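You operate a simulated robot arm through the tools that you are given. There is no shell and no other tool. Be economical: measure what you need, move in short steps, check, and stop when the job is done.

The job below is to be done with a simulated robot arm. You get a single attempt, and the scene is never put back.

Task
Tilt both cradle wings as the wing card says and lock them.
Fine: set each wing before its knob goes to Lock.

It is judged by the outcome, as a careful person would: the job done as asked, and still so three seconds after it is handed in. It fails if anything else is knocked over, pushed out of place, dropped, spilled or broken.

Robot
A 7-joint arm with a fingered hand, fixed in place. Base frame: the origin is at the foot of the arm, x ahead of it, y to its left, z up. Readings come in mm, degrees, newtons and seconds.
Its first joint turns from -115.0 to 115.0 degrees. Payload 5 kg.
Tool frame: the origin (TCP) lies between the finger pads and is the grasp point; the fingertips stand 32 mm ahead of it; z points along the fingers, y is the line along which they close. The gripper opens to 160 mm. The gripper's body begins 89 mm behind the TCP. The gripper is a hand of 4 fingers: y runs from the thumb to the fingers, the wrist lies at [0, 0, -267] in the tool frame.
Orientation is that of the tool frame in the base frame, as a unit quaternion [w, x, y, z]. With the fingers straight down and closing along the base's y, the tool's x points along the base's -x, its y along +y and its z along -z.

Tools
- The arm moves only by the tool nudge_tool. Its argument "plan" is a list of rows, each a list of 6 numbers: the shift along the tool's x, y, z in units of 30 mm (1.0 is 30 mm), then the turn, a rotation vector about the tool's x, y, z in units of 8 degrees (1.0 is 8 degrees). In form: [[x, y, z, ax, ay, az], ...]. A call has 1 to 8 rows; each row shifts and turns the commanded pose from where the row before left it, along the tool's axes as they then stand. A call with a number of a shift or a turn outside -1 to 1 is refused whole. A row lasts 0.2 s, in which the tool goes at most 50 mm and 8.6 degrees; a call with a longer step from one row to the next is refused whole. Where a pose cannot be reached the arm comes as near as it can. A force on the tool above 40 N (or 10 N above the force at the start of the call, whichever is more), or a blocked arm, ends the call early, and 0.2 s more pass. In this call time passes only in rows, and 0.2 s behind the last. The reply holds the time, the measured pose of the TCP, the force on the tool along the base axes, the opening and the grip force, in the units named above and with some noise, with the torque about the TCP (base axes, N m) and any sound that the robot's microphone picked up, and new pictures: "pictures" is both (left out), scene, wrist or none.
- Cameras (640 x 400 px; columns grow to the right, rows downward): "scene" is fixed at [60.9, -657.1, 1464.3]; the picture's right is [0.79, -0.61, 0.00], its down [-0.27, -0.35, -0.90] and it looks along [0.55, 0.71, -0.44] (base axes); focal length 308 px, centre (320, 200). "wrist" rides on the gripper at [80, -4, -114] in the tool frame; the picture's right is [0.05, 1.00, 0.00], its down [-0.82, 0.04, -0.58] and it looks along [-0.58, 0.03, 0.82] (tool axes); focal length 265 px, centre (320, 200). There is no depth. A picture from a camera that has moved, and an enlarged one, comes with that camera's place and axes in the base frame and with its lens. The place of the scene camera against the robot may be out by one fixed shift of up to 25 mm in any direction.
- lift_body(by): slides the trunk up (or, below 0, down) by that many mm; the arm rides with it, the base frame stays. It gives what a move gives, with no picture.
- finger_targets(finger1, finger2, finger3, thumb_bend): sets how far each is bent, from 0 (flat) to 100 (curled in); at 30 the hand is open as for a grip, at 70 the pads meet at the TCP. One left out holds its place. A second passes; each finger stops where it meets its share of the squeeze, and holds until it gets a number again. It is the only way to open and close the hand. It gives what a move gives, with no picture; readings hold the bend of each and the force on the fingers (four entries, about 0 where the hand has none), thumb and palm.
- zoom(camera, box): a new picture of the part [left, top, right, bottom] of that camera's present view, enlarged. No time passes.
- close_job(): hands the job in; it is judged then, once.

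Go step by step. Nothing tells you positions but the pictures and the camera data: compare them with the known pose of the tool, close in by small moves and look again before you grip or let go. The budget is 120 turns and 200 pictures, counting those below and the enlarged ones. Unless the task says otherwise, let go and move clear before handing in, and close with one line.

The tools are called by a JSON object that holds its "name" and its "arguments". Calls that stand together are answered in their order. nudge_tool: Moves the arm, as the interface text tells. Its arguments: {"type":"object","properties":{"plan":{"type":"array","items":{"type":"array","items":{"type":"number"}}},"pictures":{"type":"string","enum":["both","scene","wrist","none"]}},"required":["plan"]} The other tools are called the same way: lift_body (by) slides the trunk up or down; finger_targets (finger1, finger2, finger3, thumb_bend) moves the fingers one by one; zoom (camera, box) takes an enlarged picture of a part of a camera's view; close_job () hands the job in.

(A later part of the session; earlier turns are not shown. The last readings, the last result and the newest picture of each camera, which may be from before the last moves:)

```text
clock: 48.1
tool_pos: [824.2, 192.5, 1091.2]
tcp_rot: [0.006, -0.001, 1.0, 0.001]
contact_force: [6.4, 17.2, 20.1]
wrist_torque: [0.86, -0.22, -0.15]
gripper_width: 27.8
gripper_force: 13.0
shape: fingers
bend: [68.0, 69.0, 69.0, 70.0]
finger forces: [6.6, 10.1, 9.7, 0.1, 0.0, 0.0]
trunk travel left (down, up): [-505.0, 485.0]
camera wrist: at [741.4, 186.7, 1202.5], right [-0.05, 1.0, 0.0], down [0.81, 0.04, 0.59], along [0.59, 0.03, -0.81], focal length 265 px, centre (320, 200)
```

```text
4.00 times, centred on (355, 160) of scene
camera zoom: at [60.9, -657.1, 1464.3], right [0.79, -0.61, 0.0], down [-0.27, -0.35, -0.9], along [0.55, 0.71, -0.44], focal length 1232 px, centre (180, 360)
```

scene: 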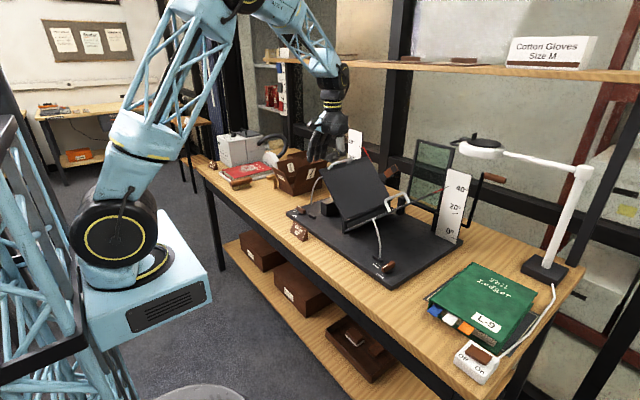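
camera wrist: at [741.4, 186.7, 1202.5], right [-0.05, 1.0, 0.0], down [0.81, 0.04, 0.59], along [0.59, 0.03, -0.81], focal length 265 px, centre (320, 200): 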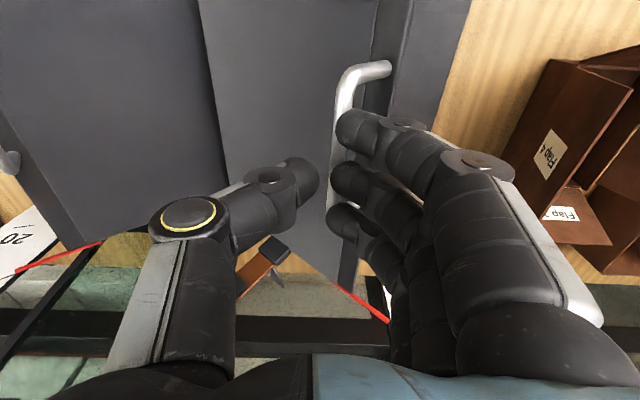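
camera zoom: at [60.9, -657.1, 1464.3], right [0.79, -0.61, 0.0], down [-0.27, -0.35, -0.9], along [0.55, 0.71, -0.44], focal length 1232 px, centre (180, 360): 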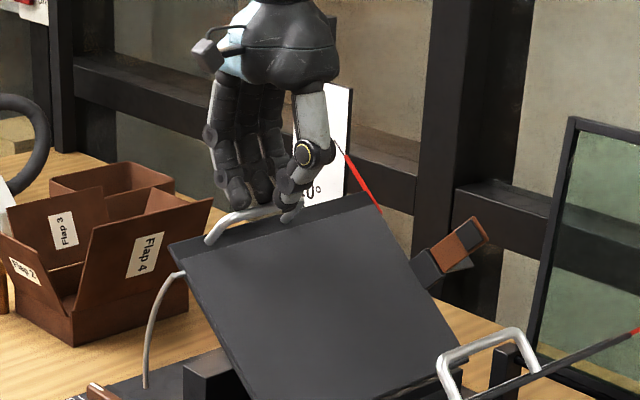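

The wing moved down somewhat. I'll zoom to read it while in contact.

{"name": "zoom", "arguments": {"camera": "wrist", "box": [320, 260, 420, 360]}}

{"name": "zoom", "arguments": {"camera": "scene", "box": [380, 130, 420, 170]}}

{"name": "zoom", "arguments": {"camera": "scene", "box": [345, 125, 385, 165]}}

```text
4.00 times, centred on (370, 310) of wrist
camera zoom: at [741.4, 186.7, 1202.5], right [-0.05, 1.0, 0.0], down [0.81, 0.04, 0.59], along [0.59, 0.03, -0.81], focal length 1062 px, centre (120, -240)
```

zoom: 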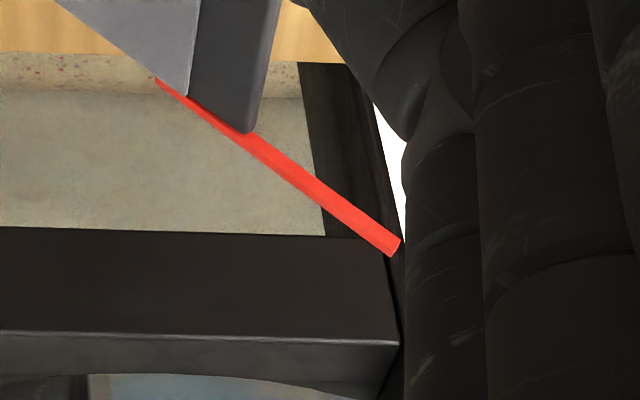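

```text
10.00 times, centred on (400, 150) of scene
camera zoom: at [60.9, -657.1, 1464.3], right [0.79, -0.61, 0.0], down [-0.27, -0.35, -0.9], along [0.55, 0.71, -0.44], focal length 3080 px, centre (-480, 700)
```

zoom: 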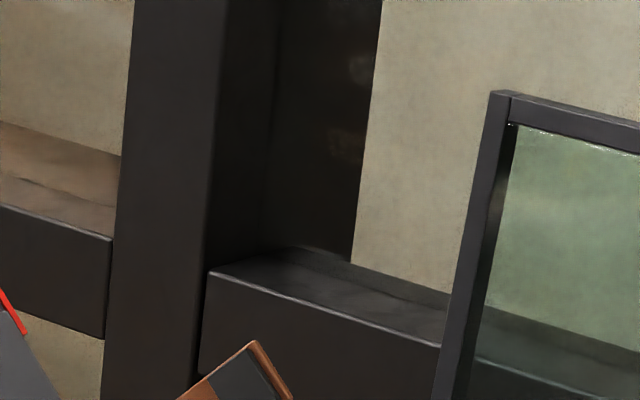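

```text
10.00 times, centred on (365, 145) of scene
camera zoom: at [60.9, -657.1, 1464.3], right [0.79, -0.61, 0.0], down [-0.27, -0.35, -0.9], along [0.55, 0.71, -0.44], focal length 3080 px, centre (-130, 750)
```

zoom: 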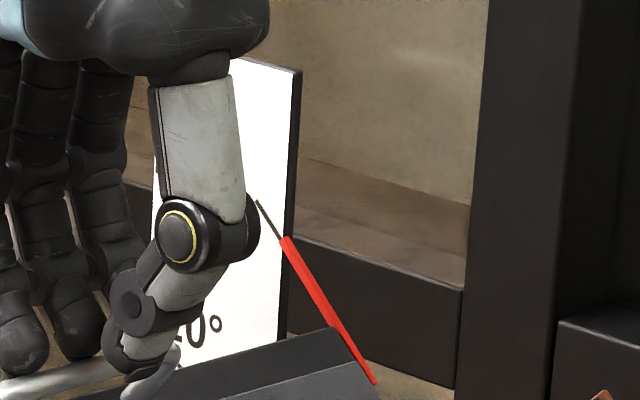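

Pointer and tick look collinear now. I'll lift off and re-read from the straight-on viewpoint.

{"name": "nudge_tool", "arguments": {"plan": [[0, 0, -1, 0, 0, 0], [0.2, 0.9, -0.8, 0, 0, 0], [0.2, 0.9, 0, 0, 0, 0], [0.2, 0.9, 0, 0, 0, 0]], "pictures": "none"}}

{"name": "finger_targets", "arguments": {"finger1": 20, "finger2": 20, "finger3": 20, "thumb_bend": 20}}

{"name": "zoom", "arguments": {"camera": "wrist", "box": [230, 180, 390, 340]}}

{"name": "zoom", "arguments": {"camera": "scene", "box": [345, 125, 385, 165]}}

{"name": "zoom", "arguments": {"camera": "scene", "box": [420, 165, 460, 205]}}

```text
clock: 49.1
tool_pos: [805.3, 270.5, 1139.8]
tcp_rot: [0.002, 0.001, 1.0, -0.001]
contact_force: [0.7, 0.1, -0.6]
wrist_torque: [-0.01, 0.0, 0.01]
gripper_width: 23.7
gripper_force: 0.0
shape: fingers
bend: [70.0, 70.0, 70.0, 70.0]
finger forces: [0.1, 0.0, 0.1, 0.0, 0.1, 0.1]
trunk travel left (down, up): [-505.0, 485.0]
```

```text
clock: 50.1
tool_pos: [805.8, 270.2, 1140.6]
tcp_rot: [0.003, 0.0, 1.0, 0.0]
contact_force: [-0.7, -0.6, -0.7]
wrist_torque: [0.01, 0.04, 0.01]
gripper_width: 193.8
gripper_force: 0.1
shape: fingers
bend: [20.0, 20.0, 20.0, 20.0]
finger forces: [0.0, 0.0, 0.0, 0.0, 0.0, 0.0]
trunk travel left (down, up): [-505.0, 485.0]
```

```text
2.50 times, centred on (310, 260) of wrist
camera zoom: at [724.4, 264.8, 1253.3], right [-0.05, 1.0, 0.0], down [0.81, 0.04, 0.58], along [0.58, 0.03, -0.81], focal length 664 px, centre (345, 50)
```

zoom: 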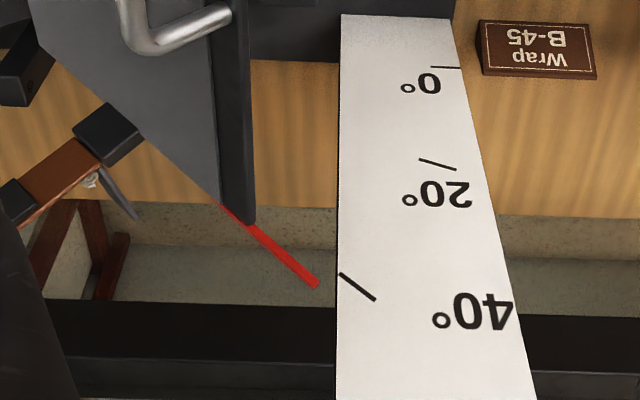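

```text
10.00 times, centred on (365, 145) of scene
camera zoom: at [60.9, -657.1, 1464.3], right [0.79, -0.61, 0.0], down [-0.27, -0.35, -0.9], along [0.55, 0.71, -0.44], focal length 3080 px, centre (-130, 750)
```

zoom: 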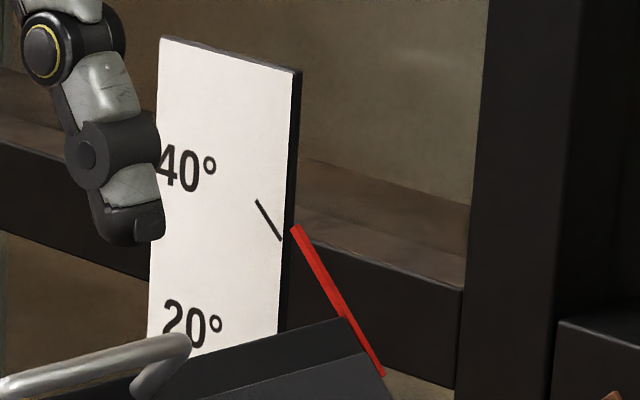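

```text
10.00 times, centred on (440, 185) of scene
camera zoom: at [60.9, -657.1, 1464.3], right [0.79, -0.61, 0.0], down [-0.27, -0.35, -0.9], along [0.55, 0.71, -0.44], focal length 3080 px, centre (-880, 350)
```

zoom: 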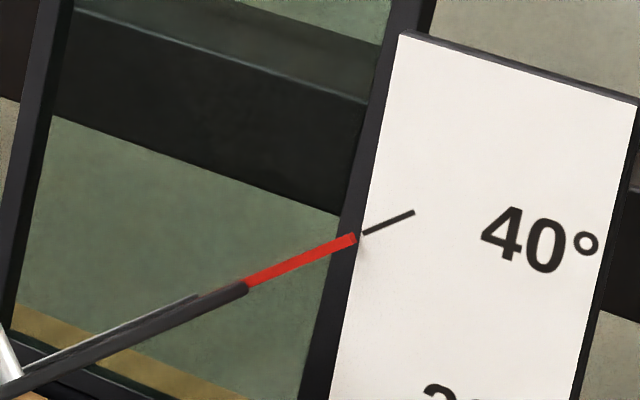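

The right wing is spot on, but the left sprang back to about 42–43°. I'll press the bar again, roughly 8 mm deeper, watching the pointer.

{"name": "finger_targets", "arguments": {"finger1": 70, "finger2": 70, "finger3": 70, "thumb_bend": 70}}

{"name": "nudge_tool", "arguments": {"plan": [[-0.2, -0.86, 0, 0, 0, 0], [-0.2, -0.86, 0, 0, 0, 0], [-0.2, -0.86, 0.3, 0, 0, 0], [0, 0, 0.75, 0, 0, 0], [0, 0, 0.6, 0, 0, 0], [0, 0, 0.25, 0, 0, 0], [0, 0, 0.1, 0, 0, 0]], "pictures": "none"}}

{"name": "zoom", "arguments": {"camera": "scene", "box": [345, 125, 385, 165]}}

```text
clock: 51.1
tool_pos: [806.0, 269.8, 1140.9]
tcp_rot: [0.002, 0.0, 1.0, -0.001]
contact_force: [-0.6, 0.0, -1.2]
wrist_torque: [-0.01, 0.01, -0.01]
gripper_width: 23.7
gripper_force: 0.1
shape: fingers
bend: [70.0, 70.0, 70.0, 70.0]
finger forces: [0.0, 0.1, 0.1, 0.0, 0.0, 0.0]
trunk travel left (down, up): [-505.0, 485.0]
```

```text
clock: 52.7
tool_pos: [823.5, 191.3, 1080.1]
tcp_rot: [0.003, 0.0, 1.0, -0.001]
contact_force: [0.5, -0.7, 0.7]
wrist_torque: [0.0, 0.02, 0.0]
gripper_width: 23.2
gripper_force: 1.1
shape: fingers
bend: [70.0, 70.0, 70.0, 70.0]
finger forces: [0.6, 0.1, 0.0, 0.0, 0.1, 0.0]
trunk travel left (down, up): [-505.0, 485.0]
```

```text
10.00 times, centred on (365, 145) of scene
camera zoom: at [60.9, -657.1, 1464.3], right [0.79, -0.61, 0.0], down [-0.27, -0.35, -0.9], along [0.55, 0.71, -0.44], focal length 3080 px, centre (-130, 750)
```

zoom: 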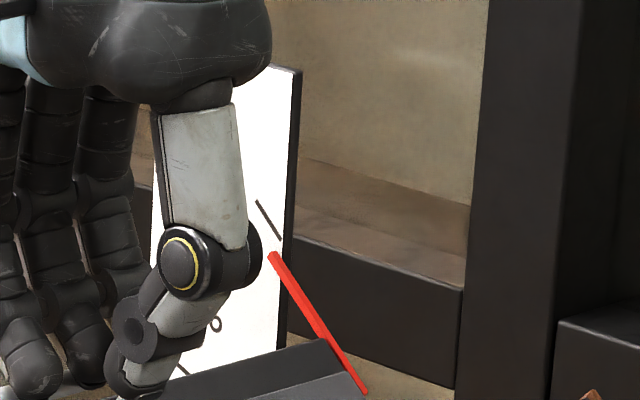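

It slipped further this time and carries no load now. I'll lift off and re-read from the straight view.

{"name": "nudge_tool", "arguments": {"plan": [[0, 0, -1, 0, 0, 0], [0.2, 0.9, -1, 0, 0, 0], [0.2, 0.9, 0, 0, 0, 0], [0.2, 0.9, 0, 0, 0, 0]], "pictures": "none"}}

{"name": "finger_targets", "arguments": {"finger1": 20, "finger2": 20, "finger3": 20, "thumb_bend": 20}}

{"name": "zoom", "arguments": {"camera": "wrist", "box": [230, 180, 390, 340]}}

{"name": "zoom", "arguments": {"camera": "scene", "box": [345, 125, 385, 165]}}

```text
clock: 53.7
tool_pos: [805.0, 272.0, 1140.9]
tcp_rot: [0.003, 0.0, 1.0, -0.001]
contact_force: [0.2, 0.7, 0.2]
wrist_torque: [-0.01, -0.01, -0.01]
gripper_width: 23.3
gripper_force: 0.0
shape: fingers
bend: [70.0, 70.0, 70.0, 70.0]
finger forces: [0.1, 0.0, 0.0, 0.1, 0.1, 0.0]
trunk travel left (down, up): [-505.0, 485.0]
```

```text
clock: 54.7
tool_pos: [804.2, 271.3, 1141.6]
tcp_rot: [0.003, 0.0, 1.0, -0.001]
contact_force: [0.2, 0.8, -0.1]
wrist_torque: [0.0, 0.03, 0.02]
gripper_width: 193.8
gripper_force: 0.1
shape: fingers
bend: [20.0, 20.0, 20.0, 20.0]
finger forces: [0.1, 0.1, 0.0, 0.1, 0.0, 0.0]
trunk travel left (down, up): [-505.0, 485.0]
```

```text
2.50 times, centred on (310, 260) of wrist
camera zoom: at [723.6, 265.8, 1253.7], right [-0.05, 1.0, 0.0], down [0.81, 0.04, 0.58], along [0.58, 0.03, -0.81], focal length 664 px, centre (345, 50)
```

zoom: 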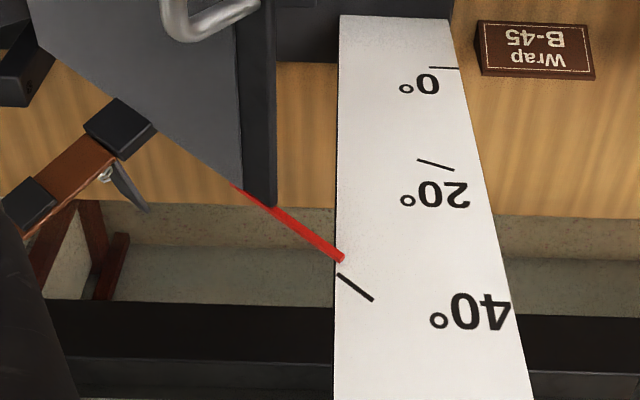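

```text
10.00 times, centred on (365, 145) of scene
camera zoom: at [60.9, -657.1, 1464.3], right [0.79, -0.61, 0.0], down [-0.27, -0.35, -0.9], along [0.55, 0.71, -0.44], focal length 3080 px, centre (-130, 750)
```

zoom: 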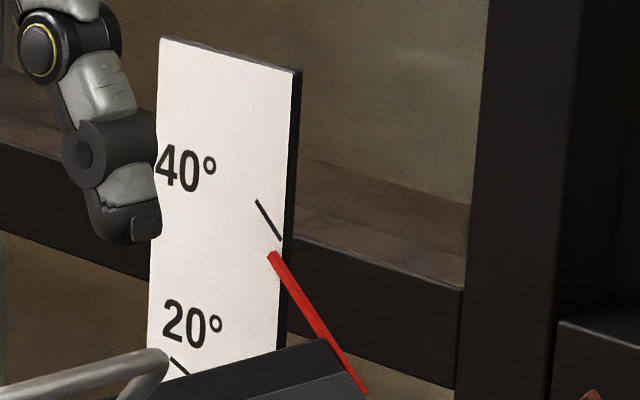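

The left pointer is now about 2° below the tick. I'll nudge it up gently by pressing the wing's outer edge/bar inward from outside with the closed hand, which releases cleanly.

{"name": "finger_targets", "arguments": {"finger1": 70, "finger2": 70, "finger3": 70, "thumb_bend": 70}}

{"name": "nudge_tool", "arguments": {"plan": [[-0.3, 0.6, 0, 0, 0, 0], [-0.3, 0, 0.9, 0, 0, 0], [0, 0, 0.9, 0, 0, 0], [0, 0, 0.9, 0, 0, 0], [0, 0, 0.5, 0, 0, 0]], "pictures": "wrist"}}

{"name": "zoom", "arguments": {"camera": "scene", "box": [310, 110, 400, 210]}}

```text
clock: 55.7
tool_pos: [804.9, 271.4, 1141.5]
tcp_rot: [0.003, 0.0, 1.0, -0.001]
contact_force: [0.2, 1.2, -0.4]
wrist_torque: [-0.02, 0.0, -0.04]
gripper_width: 23.7
gripper_force: 0.1
shape: fingers
bend: [70.0, 70.0, 70.0, 70.0]
finger forces: [0.0, 0.0, 0.0, 0.0, 0.0, 0.0]
trunk travel left (down, up): [-505.0, 485.0]
```

```text
clock: 56.9
tool_pos: [823.9, 290.4, 1043.5]
tcp_rot: [0.004, 0.0, 1.0, -0.002]
contact_force: [0.2, -0.1, -0.3]
wrist_torque: [0.03, 0.04, -0.01]
gripper_width: 23.6
gripper_force: 0.2
shape: fingers
bend: [70.0, 70.0, 70.0, 70.0]
finger forces: [0.0, 0.0, 0.0, 0.0, 0.0, 0.1]
trunk travel left (down, up): [-505.0, 485.0]
camera wrist: at [741.8, 285.0, 1157.6], right [-0.05, 1.0, 0.0], down [0.81, 0.04, 0.58], along [0.58, 0.03, -0.81], focal length 265 px, centre (320, 200)
```

wrist: 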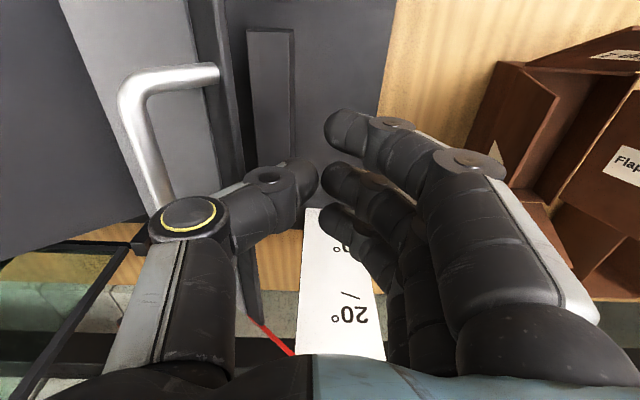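

```text
4.00 times, centred on (355, 160) of scene
camera zoom: at [60.9, -657.1, 1464.3], right [0.79, -0.61, 0.0], down [-0.27, -0.35, -0.9], along [0.55, 0.71, -0.44], focal length 1232 px, centre (180, 360)
```

zoom: 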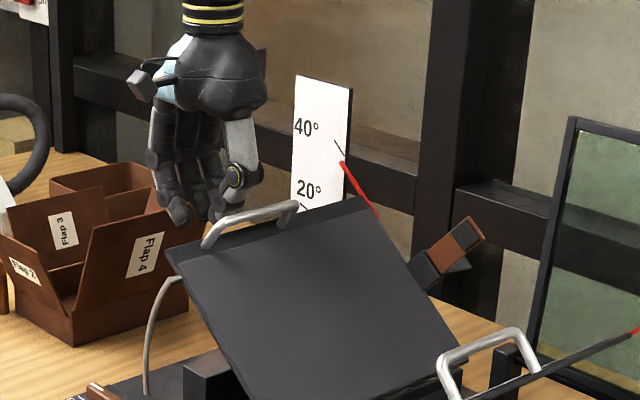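

Pushing from outside would make the thumb hit the bar, so instead I'll repeat the thumb-hook lift that held 40° earlier, and then withdraw farther before retreating. First up and across.

{"name": "nudge_tool", "arguments": {"plan": [[0, 0, -1, 0, 0, 0], [0, 0, -1, 0, 0, 0], [0, 0, -1, 0, 0, 0], [0, -0.8, -0.8, 0, 0, 0], [0, -1, 0, 0, 0, 0], [0, -1, 0, 0, 0, 0], [0, -1, 0, 0, 0, 0], [0, -1, 0, 0, 0, 0]], "pictures": "none"}}

{"name": "finger_targets", "arguments": {"finger1": 30, "finger2": 30, "finger3": 30, "thumb_bend": 84}}

{"name": "nudge_tool", "arguments": {"plan": [[0, -0.8, 0, -0.88, 0, 0], [0, 0, 0, -0.88, 0, 0], [0, 0, 0, -0.88, 0, 0], [0, 0, 0, -0.88, 0, 0], [0, 0, 0, -0.88, 0, 0]], "pictures": "both"}}

```text
clock: 58.7
tool_pos: [822.2, 144.9, 1158.9]
tcp_rot: [0.002, 0.001, 1.0, -0.001]
contact_force: [-0.8, 0.6, 0.4]
wrist_torque: [-0.01, 0.04, -0.03]
gripper_width: 23.7
gripper_force: 0.1
shape: fingers
bend: [70.0, 70.0, 70.0, 70.0]
finger forces: [0.0, 0.1, 0.0, 0.0, 0.0, 0.0]
trunk travel left (down, up): [-505.0, 485.0]
```

```text
clock: 59.7
tool_pos: [823.2, 145.4, 1158.9]
tcp_rot: [0.003, 0.001, 1.0, -0.001]
contact_force: [-0.4, 0.0, -0.2]
wrist_torque: [0.02, -0.01, -0.01]
gripper_width: 70.0
gripper_force: 0.1
shape: fingers
bend: [30.0, 30.0, 30.0, 84.0]
finger forces: [0.0, 0.1, 0.0, 0.0, 0.1, 0.0]
trunk travel left (down, up): [-505.0, 485.0]
```

```text
clock: 60.9
tool_pos: [821.7, 120.9, 1158.1]
tcp_rot: [0.004, 0.0, 0.953, 0.302]
contact_force: [-0.2, -0.6, 0.1]
wrist_torque: [0.01, -0.01, 0.01]
gripper_width: 69.9
gripper_force: 0.0
shape: fingers
bend: [30.0, 30.0, 30.0, 84.0]
finger forces: [0.0, 0.0, 0.1, 0.0, 0.0, 0.0]
trunk travel left (down, up): [-505.0, 485.0]
camera wrist: at [742.1, 50.9, 1248.1], right [-0.05, 0.82, 0.58], down [0.81, -0.3, 0.5], along [0.58, 0.49, -0.65], focal length 265 px, centre (320, 200)
```

scene: 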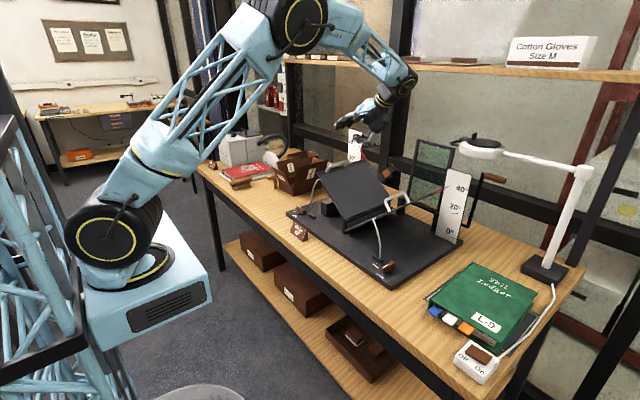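
wrist: 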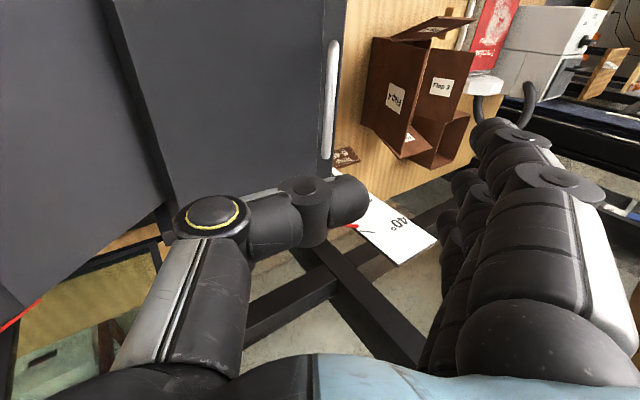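

Aligned with the wing tilt. I'll shift inward 33 mm and descend 140 mm along the tool axis, then look.

{"name": "nudge_tool", "arguments": {"plan": [[0, -0.55, 0.3, 0, 0, 0], [0, -0.55, 0.5, 0, 0, 0], [0, 0, 0.95, 0, 0, 0], [0, 0, 0.95, 0, 0, 0], [0, 0, 0.95, 0, 0, 0], [0, 0, 0.9, 0, 0, 0]], "pictures": "wrist"}}

```text
clock: 62.3
tool_pos: [823.0, 174.0, 1028.3]
tcp_rot: [0.002, 0.0, 0.953, 0.302]
contact_force: [0.1, 0.0, 0.0]
wrist_torque: [0.03, 0.0, 0.02]
gripper_width: 70.1
gripper_force: 0.0
shape: fingers
bend: [30.0, 30.0, 30.0, 84.0]
finger forces: [0.0, 0.0, 0.0, 0.0, 0.1, 0.1]
trunk travel left (down, up): [-505.0, 485.0]
camera wrist: at [741.9, 103.5, 1118.0], right [-0.05, 0.82, 0.57], down [0.81, -0.3, 0.5], along [0.58, 0.49, -0.65], focal length 265 px, centre (320, 200)
```

wrist: 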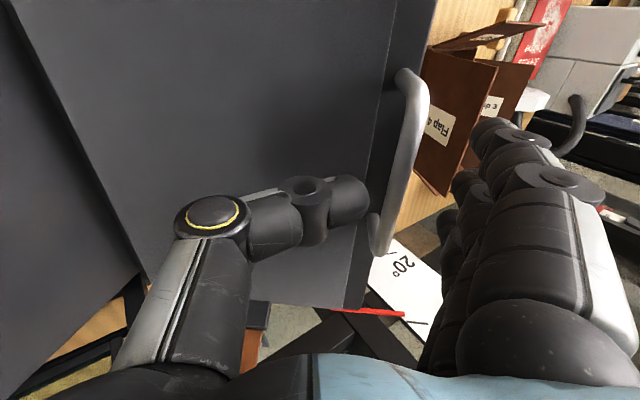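

The thumb is inboard of the bar. I'll go 22 mm further in and check the contact.

{"name": "nudge_tool", "arguments": {"plan": [[0, 0, 0.4, 0, 0, 0], [0, 0, 0.33, 0, 0, 0]], "pictures": "wrist"}}

{"name": "zoom", "arguments": {"camera": "scene", "box": [310, 110, 400, 210]}}

```text
clock: 62.9
tool_pos: [822.7, 186.2, 1009.7]
tcp_rot: [0.003, 0.0, 0.953, 0.302]
contact_force: [0.1, 0.1, 0.6]
wrist_torque: [0.04, 0.04, 0.0]
gripper_width: 70.1
gripper_force: 0.0
shape: fingers
bend: [30.0, 30.0, 30.0, 84.0]
finger forces: [0.0, 0.0, 0.0, 0.0, 0.0, 0.0]
trunk travel left (down, up): [-505.0, 485.0]
camera wrist: at [741.8, 116.2, 1099.9], right [-0.05, 0.82, 0.57], down [0.81, -0.3, 0.5], along [0.58, 0.49, -0.65], focal length 265 px, centre (320, 200)
```

wrist: 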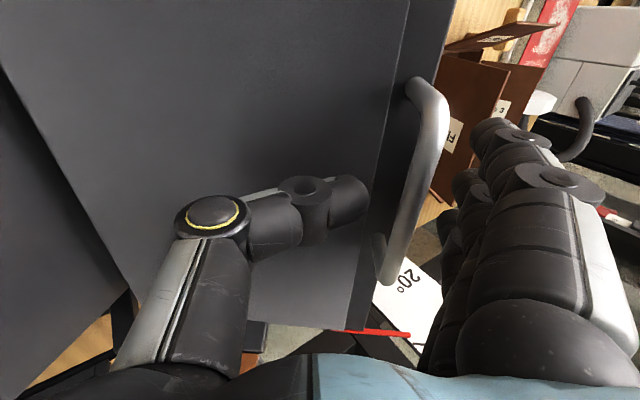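

```text
4.00 times, centred on (355, 160) of scene
camera zoom: at [60.9, -657.1, 1464.3], right [0.79, -0.61, 0.0], down [-0.27, -0.35, -0.9], along [0.55, 0.71, -0.44], focal length 1232 px, centre (180, 360)
```

zoom: 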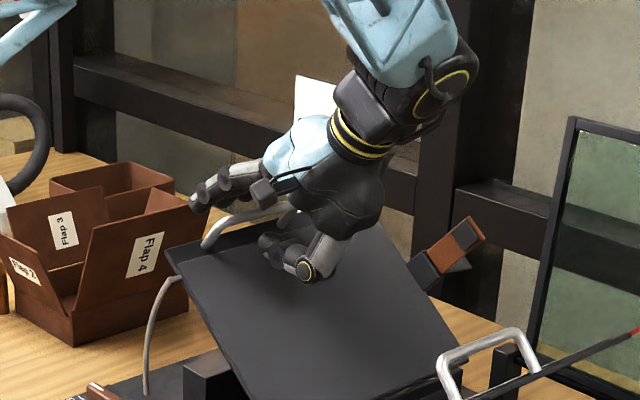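

No contact yet. I'll slide outward so the thumb goes under the bar.

{"name": "nudge_tool", "arguments": {"plan": [[0, 0.5, 0, 0, 0, 0], [0, 0.4, 0, 0, 0, 0], [0, 0.3, 0, 0, 0, 0]], "pictures": "wrist"}}

{"name": "zoom", "arguments": {"camera": "wrist", "box": [250, 260, 410, 400]}}

```text
clock: 63.7
tool_pos: [825.9, 214.4, 1030.7]
tcp_rot: [0.002, 0.001, 0.954, 0.301]
contact_force: [-1.2, -4.2, -8.5]
wrist_torque: [0.05, -0.02, -0.02]
gripper_width: 73.0
gripper_force: 3.7
shape: fingers
bend: [30.0, 30.0, 30.0, 82.0]
finger forces: [0.0, 0.0, 0.0, 0.0, 7.2, 0.0]
trunk travel left (down, up): [-505.0, 485.0]
camera wrist: at [743.2, 143.9, 1120.0], right [-0.05, 0.82, 0.57], down [0.81, -0.3, 0.5], along [0.58, 0.49, -0.65], focal length 265 px, centre (320, 200)
```

wrist: 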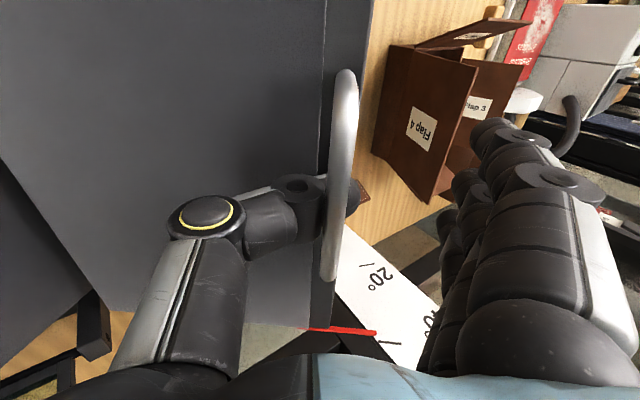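

```text
2.86 times, centred on (330, 330) of wrist
camera zoom: at [743.2, 143.9, 1120.0], right [-0.05, 0.82, 0.57], down [0.81, -0.3, 0.5], along [0.58, 0.49, -0.65], focal length 758 px, centre (291, -171)
```

zoom: 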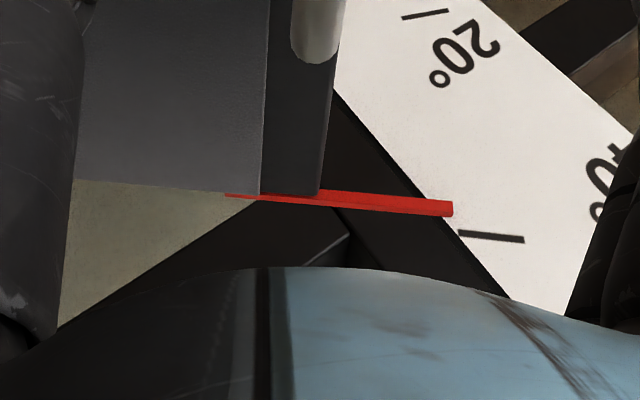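

Thumb is hooked under; pointer about 2° below the tick. I'll lift 6 mm and read.

{"name": "nudge_tool", "arguments": {"plan": [[0, 0, -0.2, 0, 0, 0]], "pictures": "none"}}

{"name": "zoom", "arguments": {"camera": "wrist", "box": [250, 260, 410, 400]}}

```text
clock: 64.1
tool_pos: [825.3, 211.2, 1035.6]
tcp_rot: [0.003, -0.001, 0.953, 0.301]
contact_force: [-0.6, -5.5, -8.2]
wrist_torque: [0.11, -0.01, 0.0]
gripper_width: 73.8
gripper_force: 3.8
shape: fingers
bend: [30.0, 30.0, 30.0, 82.0]
finger forces: [0.1, 0.1, 0.0, 0.0, 7.8, 0.0]
trunk travel left (down, up): [-505.0, 485.0]
```

```text
2.86 times, centred on (330, 330) of wrist
camera zoom: at [743.0, 140.2, 1124.8], right [-0.05, 0.82, 0.57], down [0.81, -0.3, 0.5], along [0.58, 0.49, -0.65], focal length 758 px, centre (291, -171)
```

zoom: 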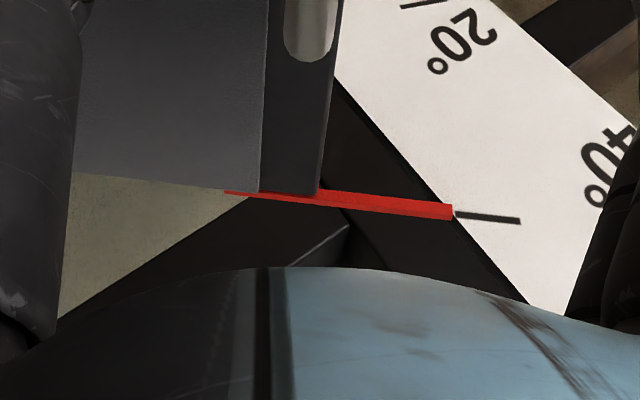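

Aligned with 40° again. I'll ease 1 mm and withdraw the thumb inward by a full 55 mm, then check.

{"name": "nudge_tool", "arguments": {"plan": [[0, -0.3, 0.03, 0, 0, 0], [0, -0.5, 0.0, 0, 0, 0], [0, -0.5, 0, 0, 0, 0], [0, -0.5, 0, 0, 0, 0]], "pictures": "wrist"}}

{"name": "zoom", "arguments": {"camera": "wrist", "box": [290, 240, 450, 380]}}

```text
clock: 65.1
tool_pos: [823.4, 167.7, 1004.2]
tcp_rot: [0.003, 0.0, 0.953, 0.302]
contact_force: [0.0, 0.6, -0.2]
wrist_torque: [0.01, 0.0, 0.01]
gripper_width: 70.2
gripper_force: 0.1
shape: fingers
bend: [30.0, 30.0, 30.0, 84.0]
finger forces: [0.0, 0.0, 0.1, 0.1, 0.0, 0.0]
trunk travel left (down, up): [-505.0, 485.0]
camera wrist: at [742.5, 97.4, 1093.3], right [-0.05, 0.82, 0.57], down [0.81, -0.3, 0.5], along [0.58, 0.49, -0.65], focal length 265 px, centre (320, 200)
```

wrist: 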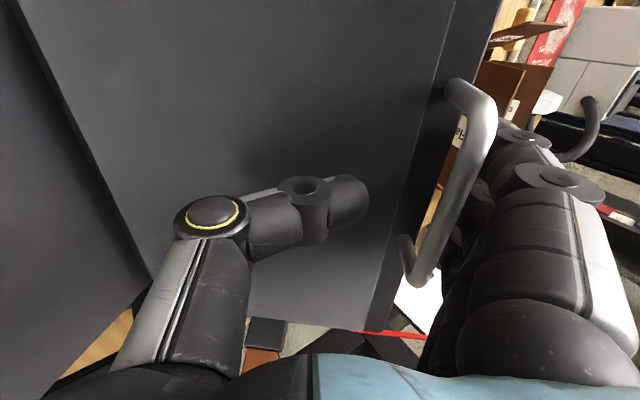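

```text
2.86 times, centred on (370, 310) of wrist
camera zoom: at [742.5, 97.4, 1093.3], right [-0.05, 0.82, 0.57], down [0.81, -0.3, 0.5], along [0.58, 0.49, -0.65], focal length 758 px, centre (177, -114)
```

zoom: 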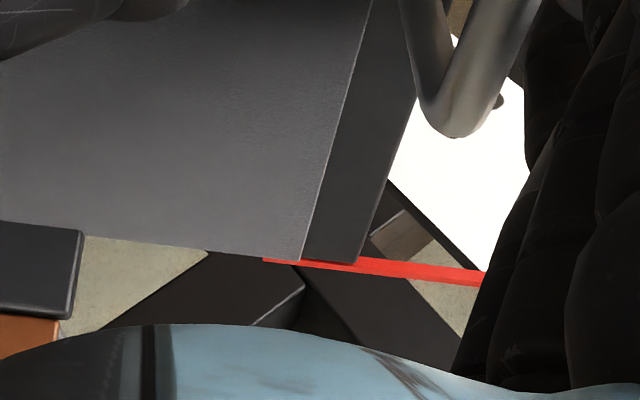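

The bar now sits close to the open fingers, so I'll flatten them, recentre by 12 mm, and then retreat.

{"name": "finger_targets", "arguments": {"finger1": 5, "finger2": 5, "finger3": 5}}

{"name": "nudge_tool", "arguments": {"plan": [[0, 0.35, 0, 0, 0, 0]], "pictures": "wrist"}}

{"name": "zoom", "arguments": {"camera": "scene", "box": [310, 110, 400, 210]}}

```text
clock: 66.1
tool_pos: [823.6, 167.5, 1003.4]
tcp_rot: [0.003, 0.0, 0.953, 0.302]
contact_force: [-0.4, 0.5, -0.3]
wrist_torque: [-0.01, -0.02, 0.0]
gripper_width: 96.6
gripper_force: 0.0
shape: fingers
bend: [5.0, 5.0, 5.0, 84.0]
finger forces: [0.1, 0.0, 0.0, 0.1, 0.1, 0.1]
trunk travel left (down, up): [-505.0, 485.0]
```

```text
clock: 66.5
tool_pos: [824.2, 176.2, 1010.7]
tcp_rot: [0.004, -0.001, 0.954, 0.301]
contact_force: [-0.6, -0.7, 0.2]
wrist_torque: [0.02, -0.02, -0.02]
gripper_width: 96.2
gripper_force: 0.0
shape: fingers
bend: [5.0, 5.0, 5.0, 84.0]
finger forces: [0.1, 0.0, 0.0, 0.1, 0.0, 0.0]
trunk travel left (down, up): [-505.0, 485.0]
camera wrist: at [743.2, 107.2, 1100.1], right [-0.06, 0.82, 0.57], down [0.81, -0.3, 0.5], along [0.58, 0.49, -0.65], focal length 265 px, centre (320, 200)
```

wrist: 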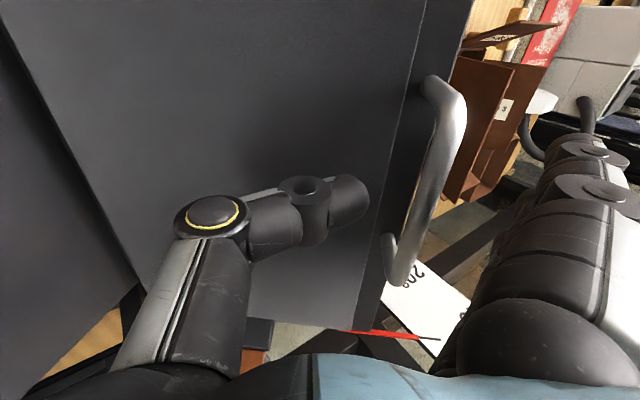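

```text
4.00 times, centred on (355, 160) of scene
camera zoom: at [60.9, -657.1, 1464.3], right [0.79, -0.61, 0.0], down [-0.27, -0.35, -0.9], along [0.55, 0.71, -0.44], focal length 1232 px, centre (180, 360)
```

zoom: 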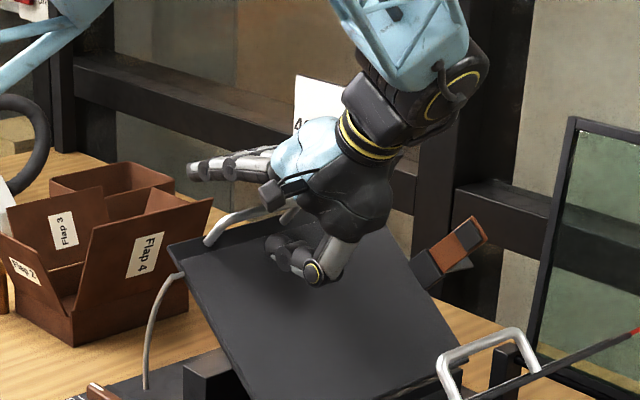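

Clear on both sides. I'll retreat 150 mm straight before any rotation.

{"name": "nudge_tool", "arguments": {"plan": [[0, 0, -1, 0, 0, 0], [0, 0, -1, 0, 0, 0], [0, 0, -1, 0, 0, 0], [0, 0, -1, 0, 0, 0], [0, 0, -1, 0, 0, 0]], "pictures": "none"}}

{"name": "nudge_tool", "arguments": {"plan": [[0.5, 0, 0, 0.88, 0, 0], [0.5, 0, 0, 0.88, 0, 0], [0, 0, 0, 0.88, 0, 0], [0, 0, 0, 0.88, 0, 0], [0, 0, 0, 0.88, 0, 0]], "pictures": "none"}}

{"name": "zoom", "arguments": {"camera": "scene", "box": [345, 125, 385, 165]}}

```text
clock: 67.7
tool_pos: [822.3, 91.1, 1131.9]
tcp_rot: [0.002, -0.001, 0.954, 0.301]
contact_force: [-0.1, 0.1, -0.1]
wrist_torque: [0.0, 0.0, -0.04]
gripper_width: 96.4
gripper_force: 0.1
shape: fingers
bend: [5.0, 5.0, 5.0, 84.0]
finger forces: [0.1, 0.0, 0.1, 0.1, 0.1, 0.1]
trunk travel left (down, up): [-505.0, 485.0]
```

```text
clock: 68.9
tool_pos: [791.8, 91.5, 1133.9]
tcp_rot: [0.003, 0.001, 1.0, -0.001]
contact_force: [0.1, -0.4, -0.7]
wrist_torque: [0.0, 0.0, -0.02]
gripper_width: 96.6
gripper_force: 0.0
shape: fingers
bend: [5.0, 5.0, 5.0, 84.0]
finger forces: [0.0, 0.1, 0.0, 0.0, 0.0, 0.0]
trunk travel left (down, up): [-505.0, 485.0]
```

```text
10.00 times, centred on (365, 145) of scene
camera zoom: at [60.9, -657.1, 1464.3], right [0.79, -0.61, 0.0], down [-0.27, -0.35, -0.9], along [0.55, 0.71, -0.44], focal length 3080 px, centre (-130, 750)
```

zoom: 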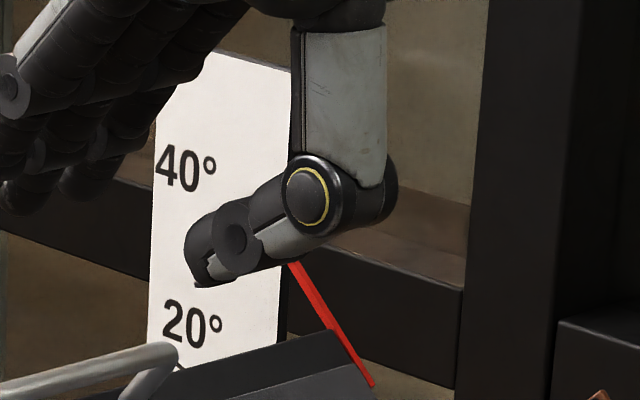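

Left pointer appears near 40°. I'll take the straight-on view to confirm before locking.

{"name": "nudge_tool", "arguments": {"plan": [[0, 1, -0.1, 0, 0, 0], [-0.2, 1, -0.1, 0, 0, 0], [-0.2, 1, -0.1, 0, 0, 0], [0, 1, 0, 0, 0, 0], [0, 1, 0, 0, 0, 0], [0, 1, 0, 0, 0, 0]], "pictures": "none"}}

{"name": "finger_targets", "arguments": {"thumb_bend": 20}}

{"name": "zoom", "arguments": {"camera": "wrist", "box": [230, 180, 390, 340]}}

{"name": "zoom", "arguments": {"camera": "scene", "box": [345, 125, 385, 165]}}

```text
clock: 70.3
tool_pos: [807.0, 271.4, 1140.7]
tcp_rot: [0.003, 0.0, 1.0, -0.002]
contact_force: [-0.4, 0.2, 0.1]
wrist_torque: [-0.03, 0.0, 0.01]
gripper_width: 96.4
gripper_force: 0.1
shape: fingers
bend: [5.0, 5.0, 5.0, 84.0]
finger forces: [0.0, 0.0, 0.0, 0.1, 0.1, 0.1]
trunk travel left (down, up): [-505.0, 485.0]
```

```text
clock: 71.3
tool_pos: [805.8, 270.8, 1141.3]
tcp_rot: [0.003, 0.0, 1.0, 0.0]
contact_force: [0.9, -0.1, -0.5]
wrist_torque: [-0.01, 0.02, 0.0]
gripper_width: 211.5
gripper_force: 0.2
shape: fingers
bend: [5.0, 5.0, 5.0, 20.0]
finger forces: [0.0, 0.0, 0.1, 0.0, 0.0, 0.0]
trunk travel left (down, up): [-505.0, 485.0]
```

```text
2.50 times, centred on (310, 260) of wrist
camera zoom: at [724.5, 266.0, 1253.1], right [-0.05, 1.0, 0.0], down [0.81, 0.04, 0.58], along [0.58, 0.03, -0.81], focal length 664 px, centre (345, 50)
```

zoom: 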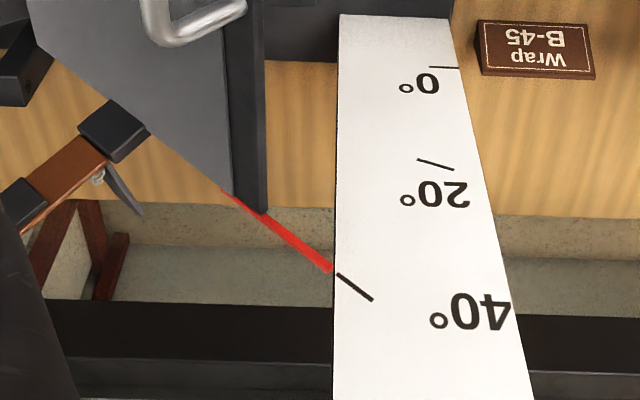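

```text
10.00 times, centred on (365, 145) of scene
camera zoom: at [60.9, -657.1, 1464.3], right [0.79, -0.61, 0.0], down [-0.27, -0.35, -0.9], along [0.55, 0.71, -0.44], focal length 3080 px, centre (-130, 750)
```

zoom: 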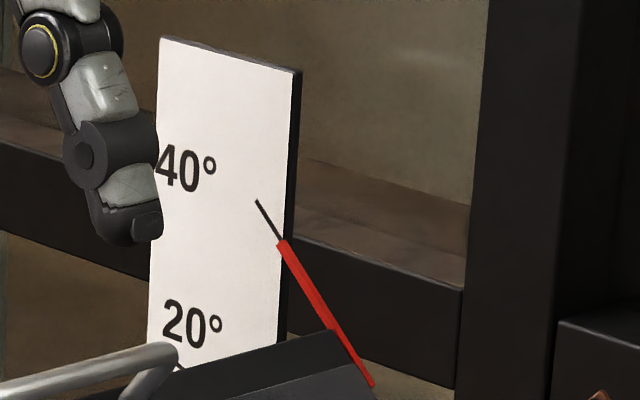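

Both views put the left wing exactly at 40°. Now the left knob: I'll use finger 3 as the poker so the hand stays in front of the wing, pushing the knob's +y end toward the base.

{"name": "finger_targets", "arguments": {"finger1": 100, "finger2": 100, "finger3": 66, "thumb_bend": 100}}

{"name": "nudge_tool", "arguments": {"plan": [[0.96, 0.38, 0, 0, 0, 0], [0.96, 0.38, 0, 0, 0, 0], [0.96, 0.38, 0, 0, 0, 0], [0.96, 0.38, 0, 0, 0, 0], [0, 0, 1, 0, 0, 0], [0, 0, 1, 0, 0, 0], [0, 0, 1, 0, 0, 0], [0, 0, 1, 0, 0, 0]], "pictures": "both"}}

{"name": "zoom", "arguments": {"camera": "scene", "box": [270, 150, 370, 250]}}

```text
clock: 72.3
tool_pos: [804.7, 271.0, 1139.9]
tcp_rot: [0.003, 0.0, 1.0, -0.001]
contact_force: [0.9, 0.9, -0.1]
wrist_torque: [0.0, 0.0, 0.0]
gripper_width: 47.0
gripper_force: 0.0
shape: fingers
bend: [100.0, 84.0, 66.0, 98.0]
finger forces: [0.0, 0.1, 0.0, 0.0, 0.0, 0.1]
trunk travel left (down, up): [-505.0, 485.0]
```

```text
clock: 74.1
tool_pos: [691.0, 317.7, 1020.5]
tcp_rot: [0.002, 0.0, 1.0, -0.001]
contact_force: [-0.5, -0.7, 0.1]
wrist_torque: [-0.02, 0.03, 0.01]
gripper_width: 47.7
gripper_force: 0.0
shape: fingers
bend: [100.0, 93.0, 66.0, 100.0]
finger forces: [0.1, 0.0, 0.0, 0.1, 0.0, 0.1]
trunk travel left (down, up): [-505.0, 485.0]
camera wrist: at [608.7, 311.9, 1133.2], right [-0.05, 1.0, 0.0], down [0.81, 0.04, 0.58], along [0.58, 0.03, -0.81], focal length 265 px, centre (320, 200)
```

scene: 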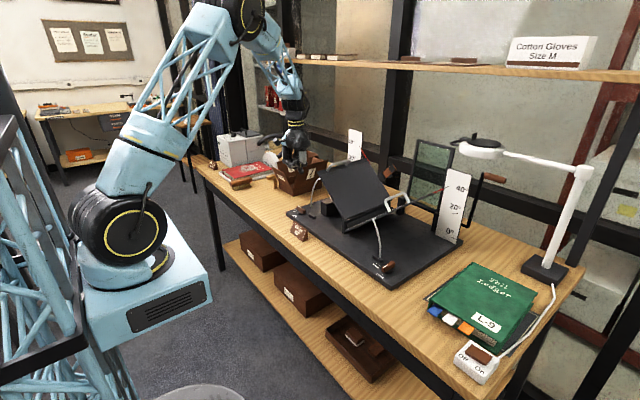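
wrist: 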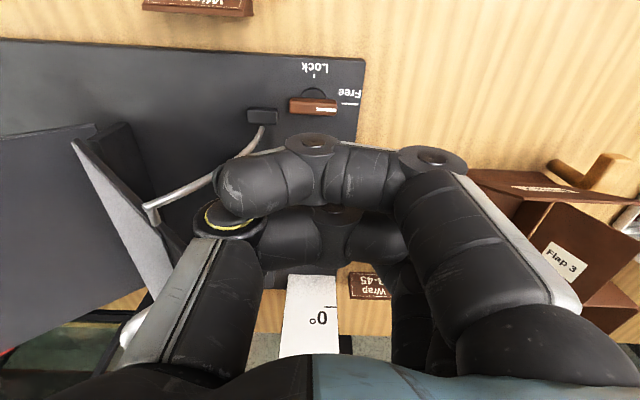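

```text
4.00 times, centred on (320, 200) of scene
camera zoom: at [60.9, -657.1, 1464.3], right [0.79, -0.61, 0.0], down [-0.27, -0.35, -0.9], along [0.55, 0.71, -0.44], focal length 1232 px, centre (320, 200)
```

zoom: 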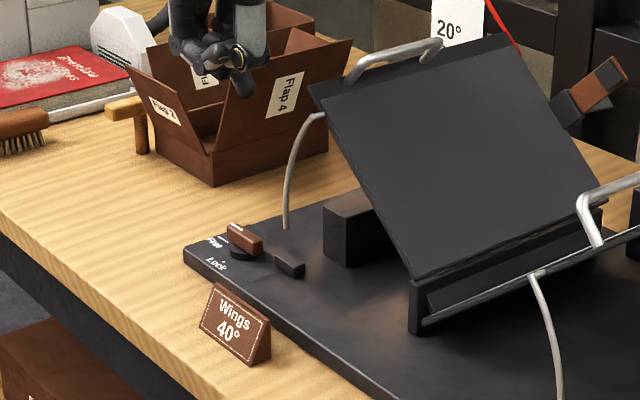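

The knob's +y end is at (695, 335). The thumb would pass close to the stay rod, so I'll yaw the hand 45° to swing the thumb away from it before descending.

{"name": "nudge_tool", "arguments": {"plan": [[0, 0.83, 0, 0, 0, 0], [0, 0, 0, 0, 0, 0.94], [0, 0, 0, 0, 0, 0.94], [0, 0, 0, 0, 0, 0.94], [0, 0, 0, 0, 0, 0.94], [0, 0, 0, 0, 0, 0.94], [0, 0, 0, 0, 0, 0.94]], "pictures": "wrist"}}

{"name": "zoom", "arguments": {"camera": "scene", "box": [270, 150, 370, 250]}}

```text
clock: 75.7
tool_pos: [689.9, 342.0, 1020.1]
tcp_rot: [0.003, 0.385, 0.923, 0.001]
contact_force: [-0.2, -0.8, -0.3]
wrist_torque: [0.02, 0.01, 0.03]
gripper_width: 47.7
gripper_force: 0.2
shape: fingers
bend: [100.0, 93.0, 66.0, 100.0]
finger forces: [0.0, 0.0, 0.1, 0.0, 0.1, 0.0]
trunk travel left (down, up): [-505.0, 485.0]
camera wrist: at [629.6, 394.4, 1132.9], right [0.67, 0.74, 0.0], down [0.6, -0.55, 0.58], along [0.43, -0.39, -0.81], focal length 265 px, centre (320, 200)
```

wrist: 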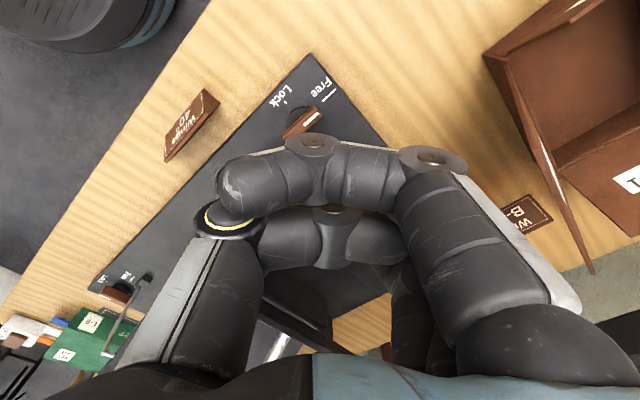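

```text
4.00 times, centred on (320, 200) of scene
camera zoom: at [60.9, -657.1, 1464.3], right [0.79, -0.61, 0.0], down [-0.27, -0.35, -0.9], along [0.55, 0.71, -0.44], focal length 1232 px, centre (320, 200)
```

zoom: 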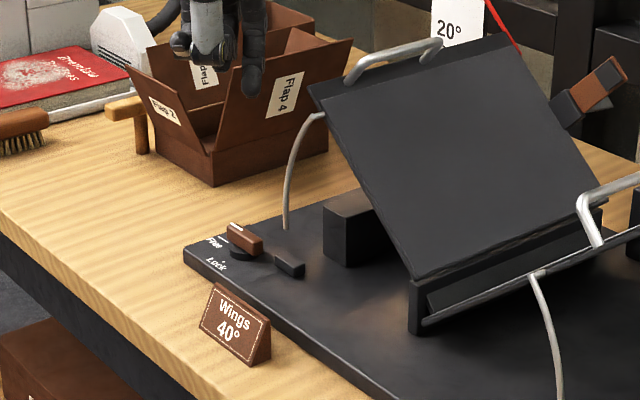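

The geometry is consistent with the scene view (the tip is about +27 mm ahead of the bar). Descending to just above the knob.

{"name": "nudge_tool", "arguments": {"plan": [[0, 0, 1, 0, 0, 0], [0, 0, 1, 0, 0, 0], [0, 0, 1, 0, 0, 0], [0, 0, 1, 0, 0, 0]], "pictures": "wrist"}}

{"name": "zoom", "arguments": {"camera": "scene", "box": [270, 170, 350, 240]}}

```text
clock: 76.7
tool_pos: [690.5, 342.4, 899.1]
tcp_rot: [0.003, 0.384, 0.923, 0.001]
contact_force: [-0.2, 0.3, 0.1]
wrist_torque: [0.0, 0.0, 0.02]
gripper_width: 47.9
gripper_force: 0.1
shape: fingers
bend: [100.0, 93.0, 66.0, 100.0]
finger forces: [0.0, 0.0, 0.0, 0.0, 0.0, 0.1]
trunk travel left (down, up): [-505.0, 485.0]
camera wrist: at [631.0, 394.0, 1012.2], right [0.67, 0.74, 0.0], down [0.6, -0.55, 0.58], along [0.43, -0.39, -0.81], focal length 265 px, centre (320, 200)
```

wrist: 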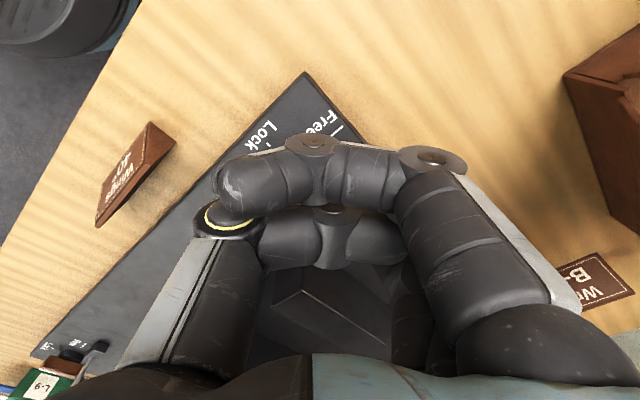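

```text
5.71 times, centred on (310, 205) of scene
camera zoom: at [60.9, -657.1, 1464.3], right [0.79, -0.61, 0.0], down [-0.27, -0.35, -0.9], along [0.55, 0.71, -0.44], focal length 1760 px, centre (377, 171)
```

zoom: 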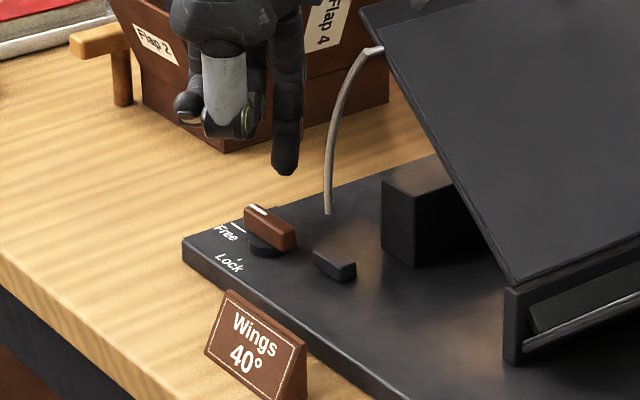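

The poker finger is the lowest and clear of the rod. Lowering beside the bar.

{"name": "nudge_tool", "arguments": {"plan": [[0, 0, 0.6, 0, 0, 0], [0, 0, 0.6, 0, 0, 0]], "pictures": "none"}}

{"name": "zoom", "arguments": {"camera": "scene", "box": [270, 170, 350, 240]}}

```text
clock: 77.3
tool_pos: [690.9, 341.9, 861.5]
tcp_rot: [0.003, 0.383, 0.924, 0.001]
contact_force: [-0.3, 0.5, 1.2]
wrist_torque: [-0.05, 0.01, -0.02]
gripper_width: 48.1
gripper_force: 0.0
shape: fingers
bend: [100.0, 93.0, 66.0, 100.0]
finger forces: [0.0, 0.0, 0.0, 0.0, 0.0, 0.0]
trunk travel left (down, up): [-505.0, 485.0]
```

```text
5.71 times, centred on (310, 205) of scene
camera zoom: at [60.9, -657.1, 1464.3], right [0.79, -0.61, 0.0], down [-0.27, -0.35, -0.9], along [0.55, 0.71, -0.44], focal length 1760 px, centre (377, 171)
```

zoom: 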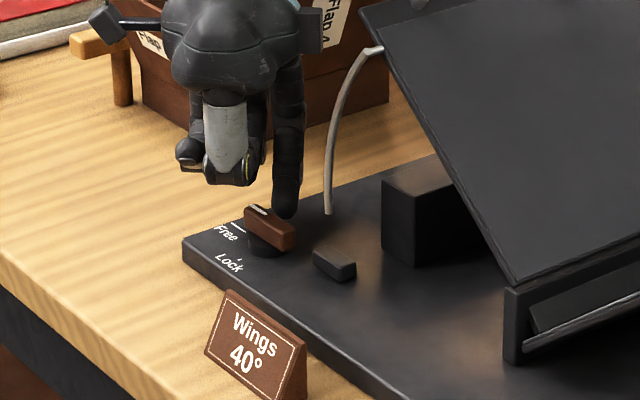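

In position behind the bar. I'll push along the knob's arc, first half.

{"name": "nudge_tool", "arguments": {"plan": [[0.27, -0.295, 0, 0, 0, 0], [0.2, -0.085, 0, 0, 0, 0], [0.2, -0.085, 0, 0, 0, 0]], "pictures": "wrist"}}

{"name": "zoom", "arguments": {"camera": "scene", "box": [280, 180, 330, 230]}}

```text
clock: 78.1
tool_pos: [667.0, 345.2, 863.4]
tcp_rot: [0.003, 0.385, 0.923, 0.001]
contact_force: [0.1, 0.0, -1.3]
wrist_torque: [0.02, 0.01, 0.0]
gripper_width: 48.1
gripper_force: 0.7
shape: fingers
bend: [100.0, 93.0, 66.0, 100.0]
finger forces: [0.0, 0.1, 0.3, 0.0, 0.0, 0.0]
trunk travel left (down, up): [-505.0, 485.0]
camera wrist: at [606.2, 398.4, 976.4], right [0.67, 0.74, 0.0], down [0.6, -0.55, 0.58], along [0.43, -0.39, -0.81], focal length 265 px, centre (320, 200)
```

wrist: 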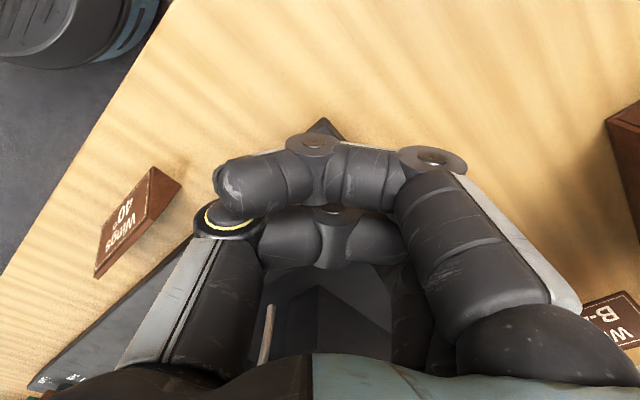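

```text
8.00 times, centred on (305, 205) of scene
camera zoom: at [60.9, -657.1, 1464.3], right [0.79, -0.61, 0.0], down [-0.27, -0.35, -0.9], along [0.55, 0.71, -0.44], focal length 2464 px, centre (440, 160)
```

zoom: 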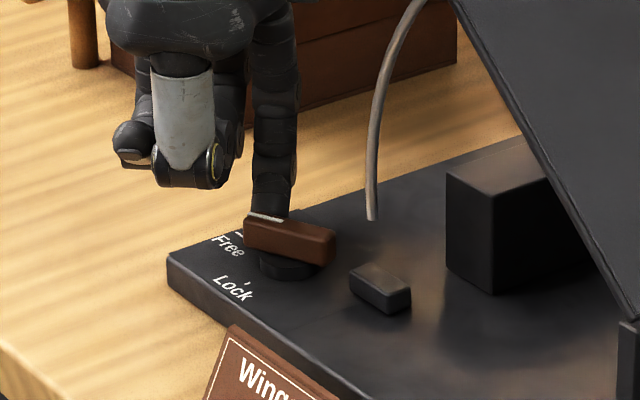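

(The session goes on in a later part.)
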